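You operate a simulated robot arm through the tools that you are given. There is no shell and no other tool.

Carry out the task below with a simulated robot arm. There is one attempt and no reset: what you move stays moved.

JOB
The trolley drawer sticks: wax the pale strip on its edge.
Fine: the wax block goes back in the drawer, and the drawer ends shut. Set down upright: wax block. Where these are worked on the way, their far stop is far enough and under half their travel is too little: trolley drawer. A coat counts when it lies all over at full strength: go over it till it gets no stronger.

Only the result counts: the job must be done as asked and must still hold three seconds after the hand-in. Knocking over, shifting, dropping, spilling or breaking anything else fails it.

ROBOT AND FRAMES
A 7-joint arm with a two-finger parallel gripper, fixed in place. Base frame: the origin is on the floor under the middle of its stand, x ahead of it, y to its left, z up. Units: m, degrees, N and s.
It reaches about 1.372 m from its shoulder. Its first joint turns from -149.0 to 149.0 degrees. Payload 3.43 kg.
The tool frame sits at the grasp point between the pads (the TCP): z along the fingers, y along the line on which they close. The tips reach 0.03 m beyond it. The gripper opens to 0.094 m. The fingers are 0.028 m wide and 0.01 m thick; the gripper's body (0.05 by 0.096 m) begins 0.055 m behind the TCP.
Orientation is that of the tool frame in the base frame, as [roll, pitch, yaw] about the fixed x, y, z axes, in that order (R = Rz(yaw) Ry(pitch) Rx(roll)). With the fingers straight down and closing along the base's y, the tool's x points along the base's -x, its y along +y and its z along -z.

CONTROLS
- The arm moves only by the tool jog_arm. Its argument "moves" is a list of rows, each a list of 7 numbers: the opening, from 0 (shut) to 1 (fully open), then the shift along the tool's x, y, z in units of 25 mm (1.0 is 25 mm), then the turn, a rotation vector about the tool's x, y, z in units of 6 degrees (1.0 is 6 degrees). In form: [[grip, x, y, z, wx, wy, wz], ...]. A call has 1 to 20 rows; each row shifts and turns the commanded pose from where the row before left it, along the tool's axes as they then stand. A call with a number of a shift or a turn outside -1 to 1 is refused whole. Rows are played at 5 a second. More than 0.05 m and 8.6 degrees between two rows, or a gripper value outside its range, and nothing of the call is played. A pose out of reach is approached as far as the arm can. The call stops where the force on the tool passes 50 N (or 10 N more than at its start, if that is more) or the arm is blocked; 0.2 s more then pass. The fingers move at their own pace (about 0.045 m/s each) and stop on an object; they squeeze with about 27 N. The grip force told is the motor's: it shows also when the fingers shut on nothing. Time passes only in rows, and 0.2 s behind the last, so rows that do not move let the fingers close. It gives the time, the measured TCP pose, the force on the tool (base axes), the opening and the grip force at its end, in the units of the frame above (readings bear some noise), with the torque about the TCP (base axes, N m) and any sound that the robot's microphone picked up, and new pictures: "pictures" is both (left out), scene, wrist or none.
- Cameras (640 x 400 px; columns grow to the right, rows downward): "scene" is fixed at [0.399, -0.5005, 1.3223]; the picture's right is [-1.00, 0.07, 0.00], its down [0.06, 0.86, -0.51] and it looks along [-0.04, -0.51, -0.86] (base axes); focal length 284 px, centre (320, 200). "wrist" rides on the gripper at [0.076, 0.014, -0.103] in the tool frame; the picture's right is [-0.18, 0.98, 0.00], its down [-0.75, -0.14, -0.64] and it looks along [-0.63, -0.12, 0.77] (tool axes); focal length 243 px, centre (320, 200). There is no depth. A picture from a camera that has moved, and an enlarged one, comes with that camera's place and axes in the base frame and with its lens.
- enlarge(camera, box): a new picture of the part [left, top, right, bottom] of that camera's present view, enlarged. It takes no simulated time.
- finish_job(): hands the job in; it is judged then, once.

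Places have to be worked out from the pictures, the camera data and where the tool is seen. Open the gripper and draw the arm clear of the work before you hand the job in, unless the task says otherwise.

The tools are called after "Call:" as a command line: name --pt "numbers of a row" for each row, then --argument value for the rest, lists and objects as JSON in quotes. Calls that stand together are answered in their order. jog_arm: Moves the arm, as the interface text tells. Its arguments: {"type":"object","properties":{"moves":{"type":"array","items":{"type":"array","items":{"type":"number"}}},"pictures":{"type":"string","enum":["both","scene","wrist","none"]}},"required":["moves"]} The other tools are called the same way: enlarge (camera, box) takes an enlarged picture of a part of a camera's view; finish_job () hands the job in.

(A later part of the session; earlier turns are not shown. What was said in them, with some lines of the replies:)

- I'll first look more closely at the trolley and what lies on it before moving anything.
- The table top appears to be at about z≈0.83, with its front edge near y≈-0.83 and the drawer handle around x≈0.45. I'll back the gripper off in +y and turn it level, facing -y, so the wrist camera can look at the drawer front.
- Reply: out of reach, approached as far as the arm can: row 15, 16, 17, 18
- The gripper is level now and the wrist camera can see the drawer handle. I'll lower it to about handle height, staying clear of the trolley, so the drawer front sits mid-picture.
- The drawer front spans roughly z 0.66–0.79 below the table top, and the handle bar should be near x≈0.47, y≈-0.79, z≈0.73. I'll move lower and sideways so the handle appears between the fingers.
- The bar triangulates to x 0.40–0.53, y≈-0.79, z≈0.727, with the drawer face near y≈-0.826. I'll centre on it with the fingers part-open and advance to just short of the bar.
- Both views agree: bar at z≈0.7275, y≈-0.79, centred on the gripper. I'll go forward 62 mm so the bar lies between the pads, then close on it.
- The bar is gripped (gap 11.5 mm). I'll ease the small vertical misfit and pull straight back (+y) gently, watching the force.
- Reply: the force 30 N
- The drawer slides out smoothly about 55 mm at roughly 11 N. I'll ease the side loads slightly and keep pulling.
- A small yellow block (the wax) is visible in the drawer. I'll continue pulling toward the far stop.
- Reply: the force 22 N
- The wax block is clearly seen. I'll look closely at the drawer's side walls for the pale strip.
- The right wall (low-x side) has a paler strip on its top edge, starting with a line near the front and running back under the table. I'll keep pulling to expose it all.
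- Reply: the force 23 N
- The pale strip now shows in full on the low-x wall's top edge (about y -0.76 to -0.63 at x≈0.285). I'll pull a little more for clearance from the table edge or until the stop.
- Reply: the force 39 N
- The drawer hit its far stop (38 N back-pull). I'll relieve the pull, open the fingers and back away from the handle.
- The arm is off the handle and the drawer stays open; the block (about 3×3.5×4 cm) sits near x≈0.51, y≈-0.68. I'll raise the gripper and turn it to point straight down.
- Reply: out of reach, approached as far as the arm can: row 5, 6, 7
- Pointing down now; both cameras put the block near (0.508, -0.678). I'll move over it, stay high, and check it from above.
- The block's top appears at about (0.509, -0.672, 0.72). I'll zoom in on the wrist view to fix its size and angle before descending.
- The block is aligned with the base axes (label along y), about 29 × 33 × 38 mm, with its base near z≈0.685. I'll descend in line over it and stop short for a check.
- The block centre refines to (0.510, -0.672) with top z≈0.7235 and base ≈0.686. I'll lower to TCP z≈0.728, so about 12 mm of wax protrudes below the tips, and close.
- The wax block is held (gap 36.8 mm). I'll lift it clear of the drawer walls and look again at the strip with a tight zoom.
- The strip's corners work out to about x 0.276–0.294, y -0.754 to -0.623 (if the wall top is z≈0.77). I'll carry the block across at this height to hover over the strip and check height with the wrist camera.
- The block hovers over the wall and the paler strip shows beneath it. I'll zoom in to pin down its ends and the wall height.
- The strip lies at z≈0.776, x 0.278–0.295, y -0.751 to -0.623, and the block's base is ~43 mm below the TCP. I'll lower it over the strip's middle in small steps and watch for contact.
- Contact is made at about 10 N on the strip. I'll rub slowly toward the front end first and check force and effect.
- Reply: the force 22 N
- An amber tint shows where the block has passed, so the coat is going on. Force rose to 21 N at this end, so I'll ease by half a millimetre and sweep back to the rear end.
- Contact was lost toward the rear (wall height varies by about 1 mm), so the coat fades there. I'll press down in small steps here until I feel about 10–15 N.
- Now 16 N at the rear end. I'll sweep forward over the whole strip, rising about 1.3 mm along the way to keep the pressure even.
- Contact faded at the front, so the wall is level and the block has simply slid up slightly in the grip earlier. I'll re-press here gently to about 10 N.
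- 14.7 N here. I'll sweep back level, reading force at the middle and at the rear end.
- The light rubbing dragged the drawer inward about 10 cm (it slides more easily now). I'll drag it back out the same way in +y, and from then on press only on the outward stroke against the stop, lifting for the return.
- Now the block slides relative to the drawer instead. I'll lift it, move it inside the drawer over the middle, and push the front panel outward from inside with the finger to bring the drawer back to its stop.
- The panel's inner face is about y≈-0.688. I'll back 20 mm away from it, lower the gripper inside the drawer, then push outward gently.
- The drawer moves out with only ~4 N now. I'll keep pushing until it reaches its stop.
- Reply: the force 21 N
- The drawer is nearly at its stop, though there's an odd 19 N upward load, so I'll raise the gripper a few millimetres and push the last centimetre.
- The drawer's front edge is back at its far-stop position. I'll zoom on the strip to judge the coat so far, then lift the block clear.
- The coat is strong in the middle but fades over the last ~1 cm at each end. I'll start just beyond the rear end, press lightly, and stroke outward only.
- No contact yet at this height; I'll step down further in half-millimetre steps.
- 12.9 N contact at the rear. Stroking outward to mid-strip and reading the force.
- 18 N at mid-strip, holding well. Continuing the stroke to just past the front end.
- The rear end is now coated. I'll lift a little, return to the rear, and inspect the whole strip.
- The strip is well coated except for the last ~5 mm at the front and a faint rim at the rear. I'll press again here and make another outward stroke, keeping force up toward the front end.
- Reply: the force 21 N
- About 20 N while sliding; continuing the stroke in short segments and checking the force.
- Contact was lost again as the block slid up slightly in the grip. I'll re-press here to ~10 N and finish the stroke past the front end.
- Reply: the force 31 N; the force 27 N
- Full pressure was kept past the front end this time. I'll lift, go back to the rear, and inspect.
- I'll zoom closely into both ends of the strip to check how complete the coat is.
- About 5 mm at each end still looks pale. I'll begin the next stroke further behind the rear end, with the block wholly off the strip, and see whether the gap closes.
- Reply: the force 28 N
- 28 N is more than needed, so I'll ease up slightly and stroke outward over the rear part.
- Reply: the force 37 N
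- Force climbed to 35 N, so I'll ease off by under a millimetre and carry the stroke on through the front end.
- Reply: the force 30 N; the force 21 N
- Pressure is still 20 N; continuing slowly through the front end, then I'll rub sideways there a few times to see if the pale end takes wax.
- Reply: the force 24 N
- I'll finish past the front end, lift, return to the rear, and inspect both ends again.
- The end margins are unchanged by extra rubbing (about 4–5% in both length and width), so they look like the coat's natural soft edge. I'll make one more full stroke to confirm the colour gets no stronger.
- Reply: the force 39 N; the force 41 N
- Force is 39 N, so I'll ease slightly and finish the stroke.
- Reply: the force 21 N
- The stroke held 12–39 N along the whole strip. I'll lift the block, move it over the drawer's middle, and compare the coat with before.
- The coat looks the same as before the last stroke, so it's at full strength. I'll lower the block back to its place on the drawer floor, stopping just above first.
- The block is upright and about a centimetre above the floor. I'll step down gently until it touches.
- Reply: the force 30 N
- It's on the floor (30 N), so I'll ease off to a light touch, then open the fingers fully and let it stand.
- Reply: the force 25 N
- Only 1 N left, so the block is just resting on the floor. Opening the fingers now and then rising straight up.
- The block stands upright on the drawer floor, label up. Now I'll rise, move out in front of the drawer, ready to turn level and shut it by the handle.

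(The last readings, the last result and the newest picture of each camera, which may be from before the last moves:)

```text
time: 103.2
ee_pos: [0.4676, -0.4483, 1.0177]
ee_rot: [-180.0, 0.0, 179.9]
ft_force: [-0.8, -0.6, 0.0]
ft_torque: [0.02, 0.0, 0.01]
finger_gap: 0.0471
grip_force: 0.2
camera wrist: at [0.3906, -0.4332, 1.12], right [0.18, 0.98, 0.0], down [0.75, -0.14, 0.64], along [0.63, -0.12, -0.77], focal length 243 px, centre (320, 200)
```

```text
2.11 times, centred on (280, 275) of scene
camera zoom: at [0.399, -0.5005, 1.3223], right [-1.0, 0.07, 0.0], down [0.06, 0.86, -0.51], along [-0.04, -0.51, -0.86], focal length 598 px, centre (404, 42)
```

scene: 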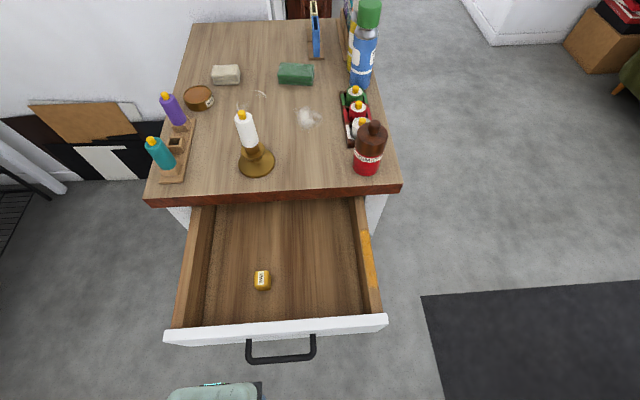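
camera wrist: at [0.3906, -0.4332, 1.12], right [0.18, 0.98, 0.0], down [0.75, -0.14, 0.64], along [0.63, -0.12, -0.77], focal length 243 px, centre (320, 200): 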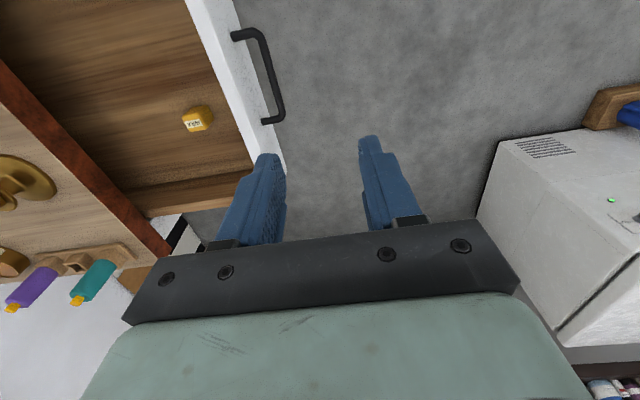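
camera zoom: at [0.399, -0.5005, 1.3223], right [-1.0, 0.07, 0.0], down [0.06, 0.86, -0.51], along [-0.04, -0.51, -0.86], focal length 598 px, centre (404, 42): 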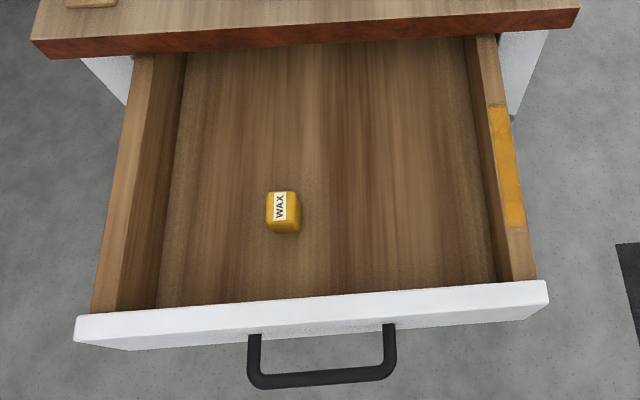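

A clear view now; I'll take one more close look at the whole strip before shutting the drawer.

Call:
enlarge --camera "scene" --box '[345, 220, 395, 260]'

Call:
enlarge --camera "scene" --box '[345, 255, 395, 295]'

```text
10.00 times, centred on (370, 240) of scene
camera zoom: at [0.399, -0.5005, 1.3223], right [-1.0, 0.07, 0.0], down [0.06, 0.86, -0.51], along [-0.04, -0.51, -0.86], focal length 2841 px, centre (-180, -200)
```

zoom: 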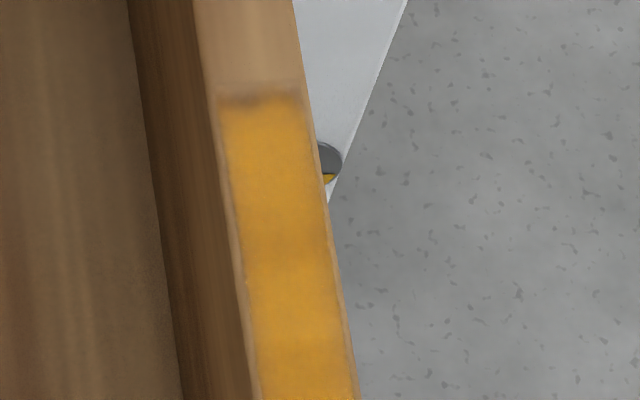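

```text
10.00 times, centred on (370, 275) of scene
camera zoom: at [0.399, -0.5005, 1.3223], right [-1.0, 0.07, 0.0], down [0.06, 0.86, -0.51], along [-0.04, -0.51, -0.86], focal length 2841 px, centre (-180, -550)
```

zoom: 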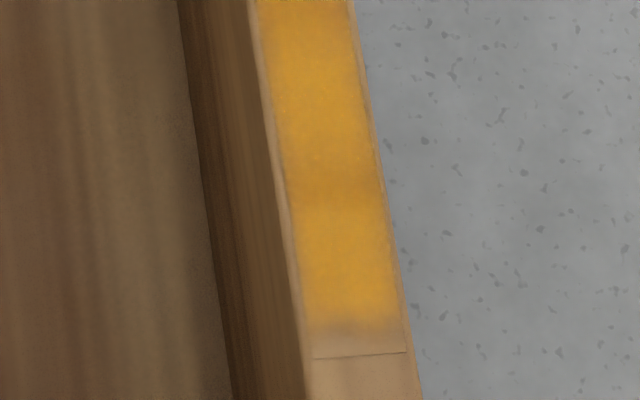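

The coat is even over the strip and unchanged from before, so I'll shut the drawer. First I turn the gripper level and lower it in front of the handle.

Call:
jog_arm --pt "0.5 0 0.03 0.5 1 0 0" --pt "0.5 0 0.08 0.49 1 0 0" --pt "0.5 0 0.13 0.48 1 0 0" --pt "0.5 0 0.18 0.47 1 0 0" --pt "0.5 0 0.23 0.45 1 0 0" --pt "0.5 0 0.27 0.42 1 0 0" --pt "0.5 0 0.31 0.39 1 0 0" --pt "0.5 0 0.35 0.35 1 0 0" --pt "0.5 0 0.39 0.31 1 0 0" --pt "0.5 0 0.42 0.27 1 0 0" --pt "0.5 0 0.45 0.23 1 0 0" --pt "0.5 0 0.47 0.18 1 0 0" --pt "0.5 0 0.48 0.13 1 0 0" --pt "0.5 0 0.49 0.08 1 0 0" --pt "0.5 0 0.5 0.03 1 0 0"

```text
time: 106.4
ee_pos: [0.4803, -0.4465, 0.8314]
ee_rot: [-89.9, 0.1, 179.9]
ft_force: [0.4, -0.7, 0.3]
ft_torque: [-0.02, 0.04, -0.02]
finger_gap: 0.047
grip_force: 0.0
out of reach, approached as far as the arm can: row 9, 10, 11
camera wrist: at [0.4044, -0.3431, 0.8163], right [0.18, 0.0, -0.98], down [0.75, 0.64, 0.14], along [0.63, -0.77, 0.12], focal length 243 px, centre (320, 200)
```

scene: 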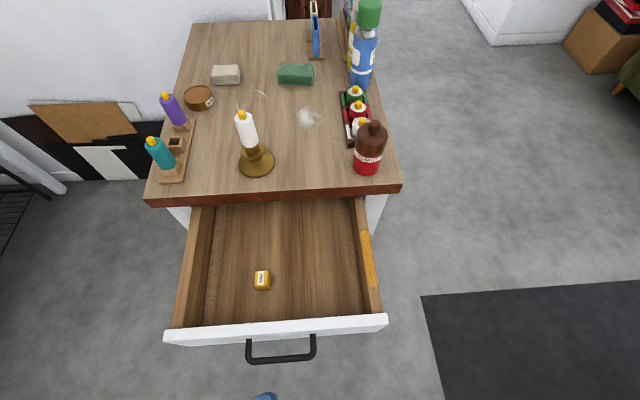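
wrist: 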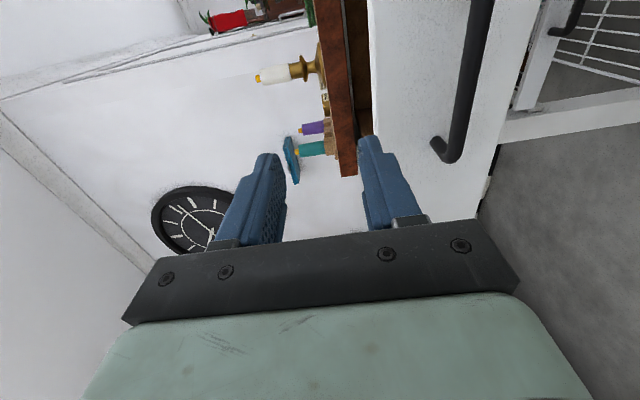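

Level now at z≈0.83. I'll lower to bar height (0.729) and re-centre in x, then check the alignment.

Call:
jog_arm --pt "0.6 0.17 1 0 0 0 0" --pt "0.6 0.17 1 0 0 0 0" --pt "0.6 0.17 1 0 0 0 0" --pt "0.6 0.18 1 0 0 0 0" --pt "0.6 0 0.1 0 0 0 0"

Call:
enlarge --camera "wrist" --box '[150, 0, 550, 250]'

```text
time: 107.6
ee_pos: [0.4623, -0.4458, 0.7282]
ee_rot: [-90.0, 0.0, 180.0]
ft_force: [0.2, -0.3, 0.4]
ft_torque: [0.01, 0.01, 0.02]
finger_gap: 0.0566
grip_force: 0.1
camera wrist: at [0.3863, -0.3434, 0.7134], right [0.18, 0.0, -0.98], down [0.75, 0.64, 0.14], along [0.63, -0.77, 0.12], focal length 243 px, centre (320, 200)
```

scene: 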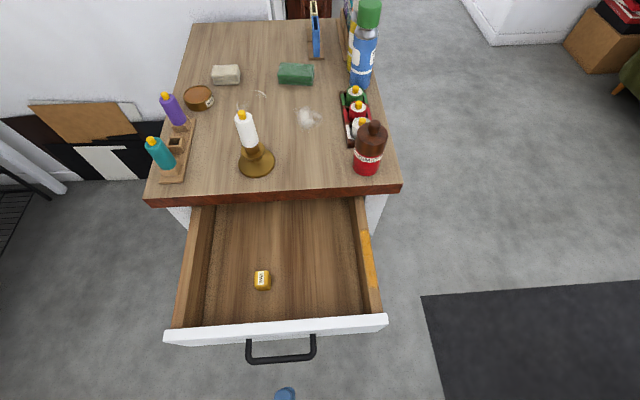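
wrist: 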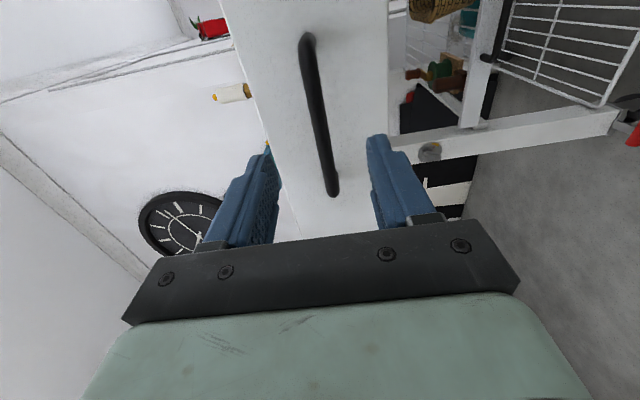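

```text
1.60 times, centred on (350, 125) of wrist
camera zoom: at [0.3863, -0.3434, 0.7134], right [0.18, 0.0, -0.98], down [0.75, 0.64, 0.14], along [0.63, -0.77, 0.12], focal length 388 px, centre (272, 320)
```

zoom: 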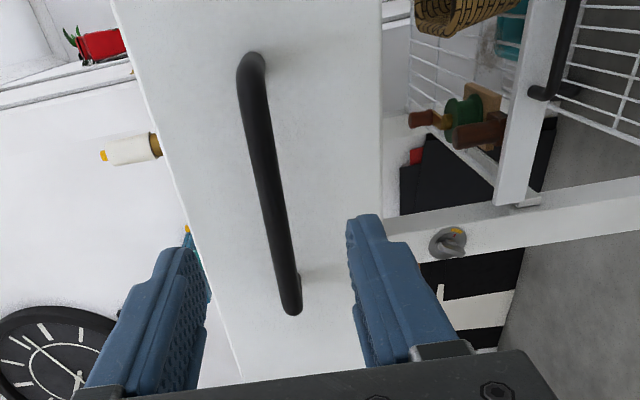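

The bar is centred between the fingers at about y≈-0.52. I'll advance 64 mm and grip it.

Call:
jog_arm --pt "0.6 0 0 0.9 0 0 0" --pt "0.6 0 0 0.9 0 0 0" --pt "0.6 0 0 0.76 0 0 0" --pt "0.0 0 0 0 0 0 0" --pt "0.0 0 0 0 0 0 0" --pt "0.0 0 0 0 0 0 0" --pt "0.0 0 0 0 0 0 0"

```text
time: 109.2
ee_pos: [0.4621, -0.5105, 0.7276]
ee_rot: [-90.1, 0.0, 180.0]
ft_force: [-2.8, 1.1, -10.8]
ft_torque: [0.13, 0.0, 0.35]
finger_gap: 0.0117
grip_force: 40.0
camera wrist: at [0.387, -0.4077, 0.7129], right [0.18, 0.0, -0.98], down [0.75, 0.64, 0.14], along [0.63, -0.77, 0.12], focal length 243 px, centre (320, 200)
```

scene: 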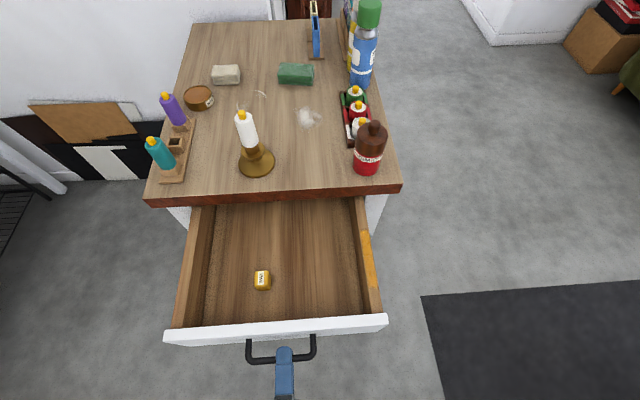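
wrist: 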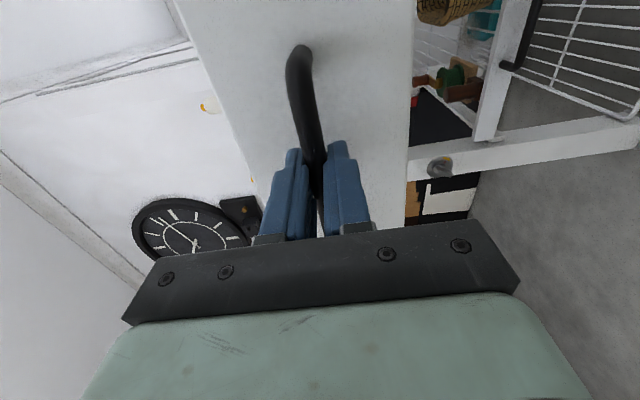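

The bar is gripped. I'll push the drawer in slowly so the wax block stays standing.

Call:
jog_arm --pt "0.0 0 0 0.1 0 0 0" --pt "0.0 0 0 0.2 0 0 0" --pt "0.0 0 0 0.3 0 0 0" --pt "0.0 0 0 0.3 0 0 0" --pt "0.0 0 0 0.3 0 0 0" --pt "0.0 0 0 0.3 0 0 0" --pt "0.0 0 0 0.3 0 0 0" --pt "0.0 0 0 0.3 0 0 0" --pt "0.0 0 0 0.3 0 0 0" --pt "0.0 0 0 0.3 0 0 0" --pt "0.0 0 0 0.3 0 0 0" --pt "0.0 0 0 0.2 0 0 0"

```text
time: 111.8
ee_pos: [0.4627, -0.5918, 0.7285]
ee_rot: [-90.0, 0.2, 179.9]
ft_force: [-6.7, 2.4, -24.1]
ft_torque: [0.25, 0.15, -0.99]
finger_gap: 0.0118
grip_force: 45.2
camera wrist: at [0.3871, -0.4881, 0.7129], right [0.19, 0.0, -0.98], down [0.75, 0.64, 0.14], along [0.63, -0.77, 0.12], focal length 243 px, centre (320, 200)
```

scene: 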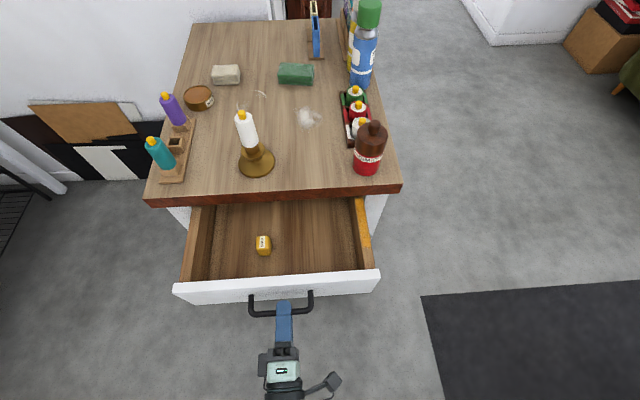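
wrist: 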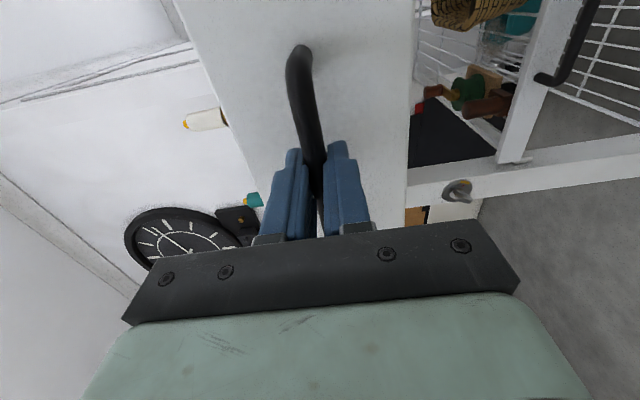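

The drawer is sliding in easily (about 2 N) with the block still standing. I'll ease the vertical load and continue.

Call:
jog_arm --pt "0.0 0 0.05 0.1 0 0 0" --pt "0.0 0 0 0.3 0 0 0" --pt "0.0 0 0 0.3 0 0 0" --pt "0.0 0 0 0.3 0 0 0" --pt "0.0 0 0 0.3 0 0 0" --pt "0.0 0 0 0.3 0 0 0" --pt "0.0 0 0 0.3 0 0 0" --pt "0.0 0 0 0.3 0 0 0" --pt "0.0 0 0 0.3 0 0 0" --pt "0.0 0 0 0.3 0 0 0" --pt "0.0 0 0 0.3 0 0 0" --pt "0.0 0 0 0.3 0 0 0"

```text
time: 114.4
ee_pos: [0.4637, -0.676, 0.7265]
ee_rot: [-90.0, 0.0, 180.0]
ft_force: [1.4, 3.1, -4.9]
ft_torque: [0.01, -0.03, -0.5]
finger_gap: 0.0118
grip_force: 45.2
camera wrist: at [0.387, -0.5729, 0.7127], right [0.18, 0.0, -0.98], down [0.75, 0.64, 0.14], along [0.63, -0.77, 0.12], focal length 243 px, centre (320, 200)
```

scene: 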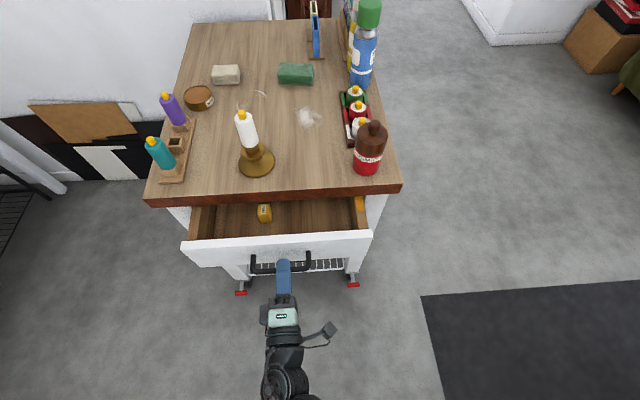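
wrist: 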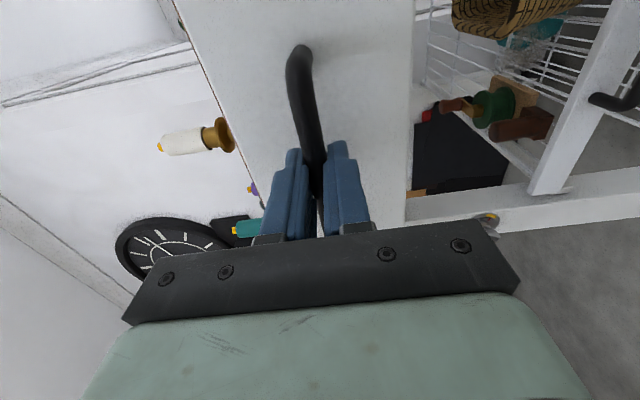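

Over halfway shut and the block is still upright. Continuing to near the closed position.

Call:
jog_arm --pt "0.0 0 0 0.2 0 0 0" --pt "0.0 0 0 0.3 0 0 0" --pt "0.0 0 0 0.3 0 0 0" --pt "0.0 0 0 0.3 0 0 0" --pt "0.0 0 0 0.3 0 0 0" --pt "0.0 0 0 0.3 0 0 0" --pt "0.0 0 0 0.3 0 0 0" --pt "0.0 0 0 0.3 0 0 0" --pt "0.0 0 0 0.3 0 0 0" --pt "0.0 0 0 0.3 0 0 0" --pt "0.0 0 0 0.3 0 0 0" --pt "0.0 0 0 0.3 0 0 0"

```text
time: 117.0
ee_pos: [0.4634, -0.7641, 0.7285]
ee_rot: [-90.0, 0.0, 180.0]
ft_force: [-2.3, 2.9, 4.4]
ft_torque: [-0.04, 0.0, -0.28]
finger_gap: 0.0117
grip_force: 45.3
camera wrist: at [0.387, -0.6604, 0.7126], right [0.18, 0.0, -0.98], down [0.75, 0.64, 0.14], along [0.63, -0.77, 0.12], focal length 243 px, centre (320, 200)
```

scene: 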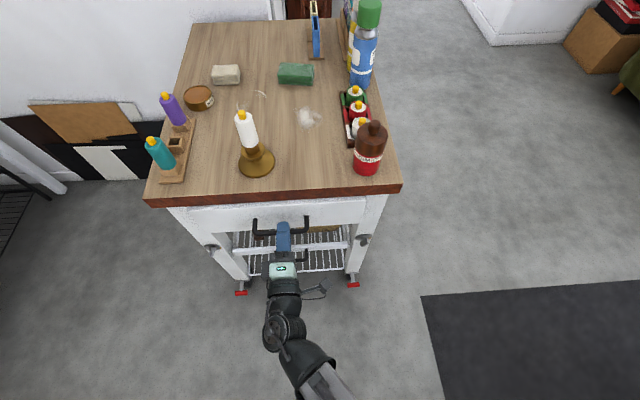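
wrist: 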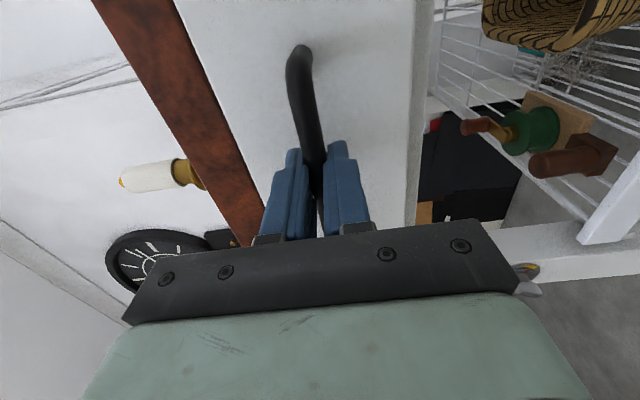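

About 2 cm to go; I'll push in small steps until the shut stop is felt.

Call:
jog_arm --pt "0.0 0 0 0.15 0 0 0" --pt "0.0 0 0 0.15 0 0 0" --pt "0.0 0 0 0.15 0 0 0" --pt "0.0 0 0 0.15 0 0 0" --pt "0.0 0 0 0.15 0 0 0"

Call:
enlarge --camera "scene" --box '[140, 150, 420, 325]'

```text
time: 118.2
ee_pos: [0.463, -0.7808, 0.7277]
ee_rot: [-90.0, 0.0, -180.0]
ft_force: [0.7, 16.7, 1.9]
ft_torque: [-0.06, -0.01, -0.74]
finger_gap: 0.0117
grip_force: 45.1
camera wrist: at [0.3869, -0.6778, 0.7128], right [0.18, 0.0, -0.98], down [0.75, 0.64, 0.14], along [0.63, -0.77, 0.12], focal length 243 px, centre (320, 200)
```

scene: 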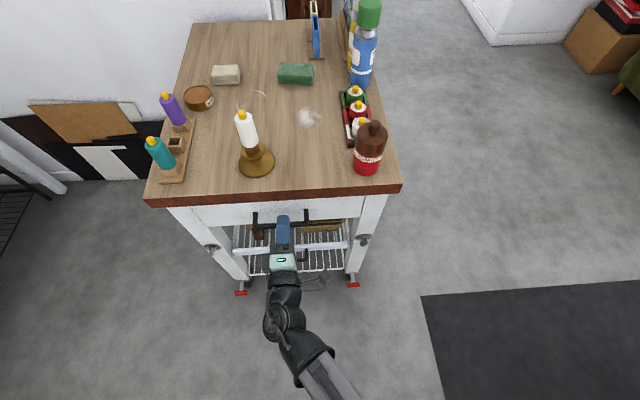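
wrist: 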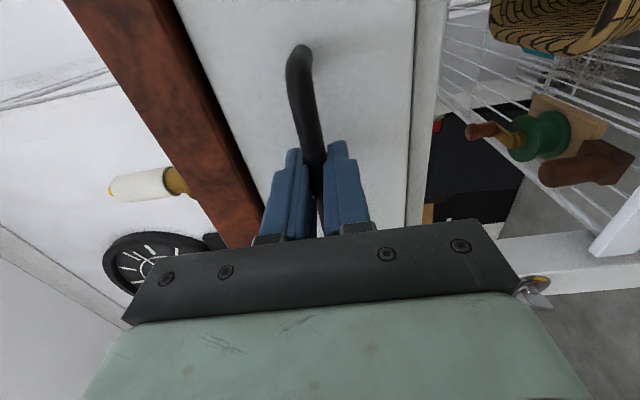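

```text
2.29 times, centred on (280, 238) of scene
camera zoom: at [0.399, -0.5005, 1.3223], right [-1.0, 0.07, 0.0], down [0.06, 0.86, -0.51], along [-0.04, -0.51, -0.86], focal length 649 px, centre (411, 114)
```

zoom: 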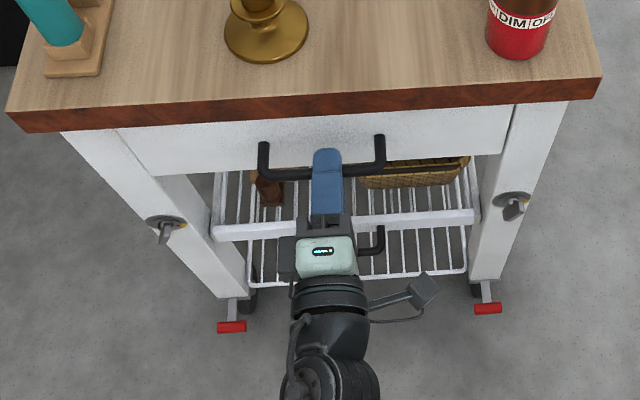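

The stop is felt (17 N) and the handle is back where it began. I'll open the fingers while still lightly pressed in, then back straight out.

Call:
jog_arm --pt "0.0 0 0 0.04 0 0 0" --pt "0.6 0 0 0 0 0 0" --pt "0.6 0 0 0 0 0 0" --pt "0.6 0 0 0 0 0 0" --pt "0.6 0 0 -0.3 0 0 0" --pt "0.6 0 0 -0.6 0 0 0" --pt "0.6 0 0 -1 0 0 0" --pt "0.6 0 0 -1 0 0 0" --pt "0.6 0 0 -1 0 0 0" --pt "0.6 0 0 -1 0 0 0"

Call:
enlarge --camera "scene" --box '[140, 150, 420, 325]'

Call:
enlarge --camera "wrist" --box '[150, 0, 550, 250]'

```text
time: 120.4
ee_pos: [0.4634, -0.6599, 0.7278]
ee_rot: [-90.0, -0.1, 179.9]
ft_force: [-0.2, -0.4, -0.2]
ft_torque: [0.02, 0.01, 0.0]
finger_gap: 0.0565
grip_force: 0.0
camera wrist: at [0.3872, -0.557, 0.7126], right [0.18, 0.0, -0.98], down [0.75, 0.64, 0.14], along [0.63, -0.77, 0.12], focal length 243 px, centre (320, 200)
```

scene: 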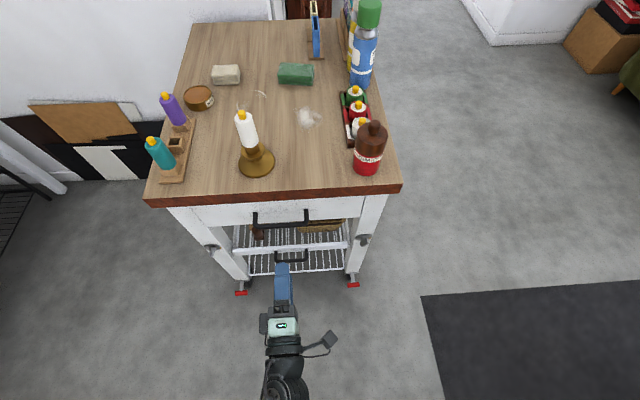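
wrist: 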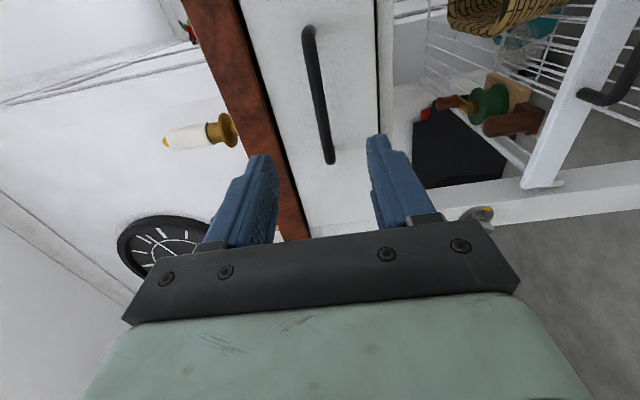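

```text
2.29 times, centred on (280, 238) of scene
camera zoom: at [0.399, -0.5005, 1.3223], right [-1.0, 0.07, 0.0], down [0.06, 0.86, -0.51], along [-0.04, -0.51, -0.86], focal length 649 px, centre (411, 114)
```

zoom: 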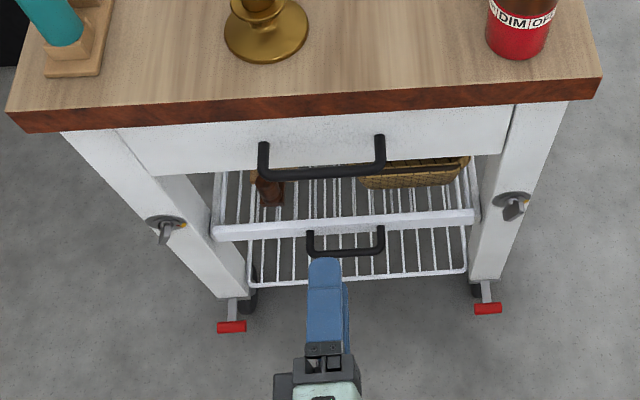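

```text
1.60 times, centred on (350, 125) of wrist
camera zoom: at [0.3872, -0.557, 0.7126], right [0.18, 0.0, -0.98], down [0.75, 0.64, 0.14], along [0.63, -0.77, 0.12], focal length 388 px, centre (272, 320)
```

zoom: 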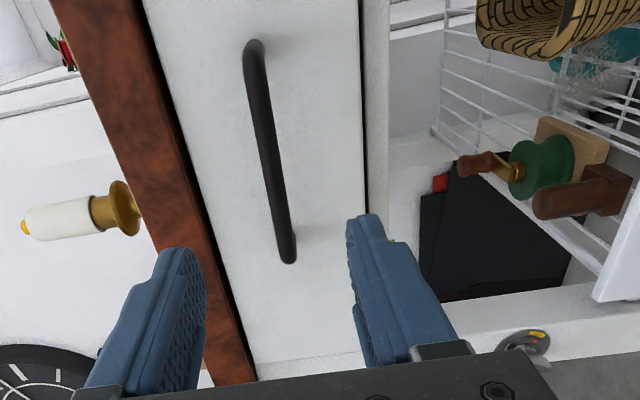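

The drawer front sits exactly as at the start. I'll open the gripper fully and draw the arm further back before handing in.

Call:
jog_arm --pt "1 0 0 -1 0 0 0" --pt "1 0 0 -1 0 0 0" --pt "1 0 0 -1 0 0 0" --pt "1 0 0 0 0 0 0" --pt "1 0 0 0 0 0 0"

Call:
enlarge --camera "scene" --box '[140, 0, 420, 330]'

```text
time: 121.6
ee_pos: [0.4627, -0.5842, 0.7275]
ee_rot: [-89.9, 0.0, -180.0]
ft_force: [-0.8, 0.1, -0.7]
ft_torque: [-0.01, 0.0, -0.01]
finger_gap: 0.0938
grip_force: 0.1
camera wrist: at [0.3873, -0.4823, 0.7126], right [0.18, 0.0, -0.98], down [0.75, 0.64, 0.14], along [0.63, -0.77, 0.12], focal length 243 px, centre (320, 200)
```

scene: 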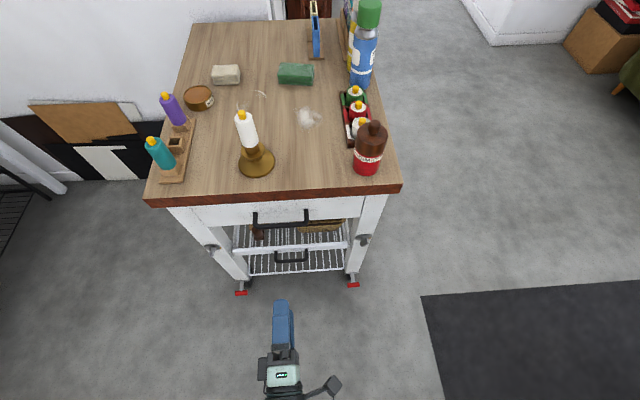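
wrist: 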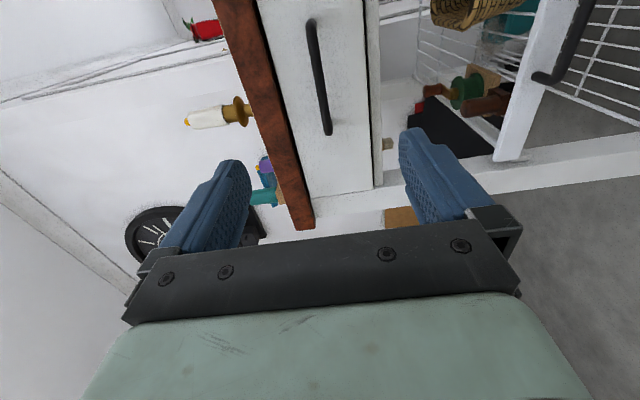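

```text
1.21 times, centred on (280, 165) of scene
camera zoom: at [0.399, -0.5005, 1.3223], right [-1.0, 0.07, 0.0], down [0.06, 0.86, -0.51], along [-0.04, -0.51, -0.86], focal length 344 px, centre (368, 242)
```

zoom: 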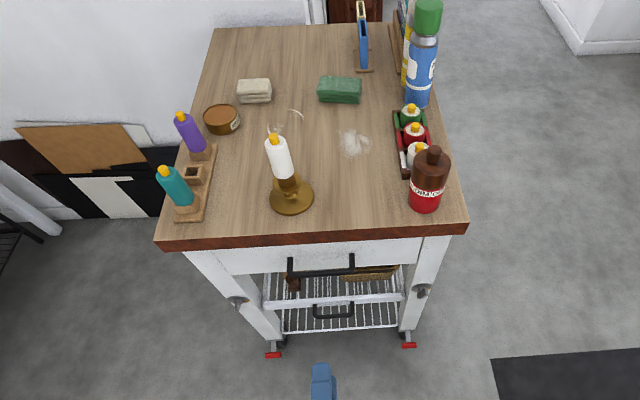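

The strip is waxed, the block is back upright in the drawer, and the drawer is shut. Everything else is where it was, and the open gripper is well clear, so I'm handing the job in.

Call:
finish_job

```text
The job is handed in.
```

I waxed the pale strip, put the wax block back upright in the drawer, and shut the drawer. The job is handed in; I haven't seen a verdict.

- **Coat:** Most of the strip has an even amber coat, and the last full stroke left it looking no stronger. About 5 mm at each end still looked pale. Pressing well past both ends and rubbing sideways at the front end did not change that. I took it for a soft edge in how the coat is drawn, but I could not confirm it.
- **Drawer:** I pulled it out to its far stop. An early back-stroke dragged it partly shut, so I pushed it out again and from then on pressed only on outward strokes. I pushed it shut until I felt the stop, and the handle is back where it started.
- **Wax block:** It was still standing when the drawer was more than halfway shut. I could not see it after that.
- **Everything else:** Nothing else on the trolley looked moved in the last pictures. The gripper is open and clear of the drawer.
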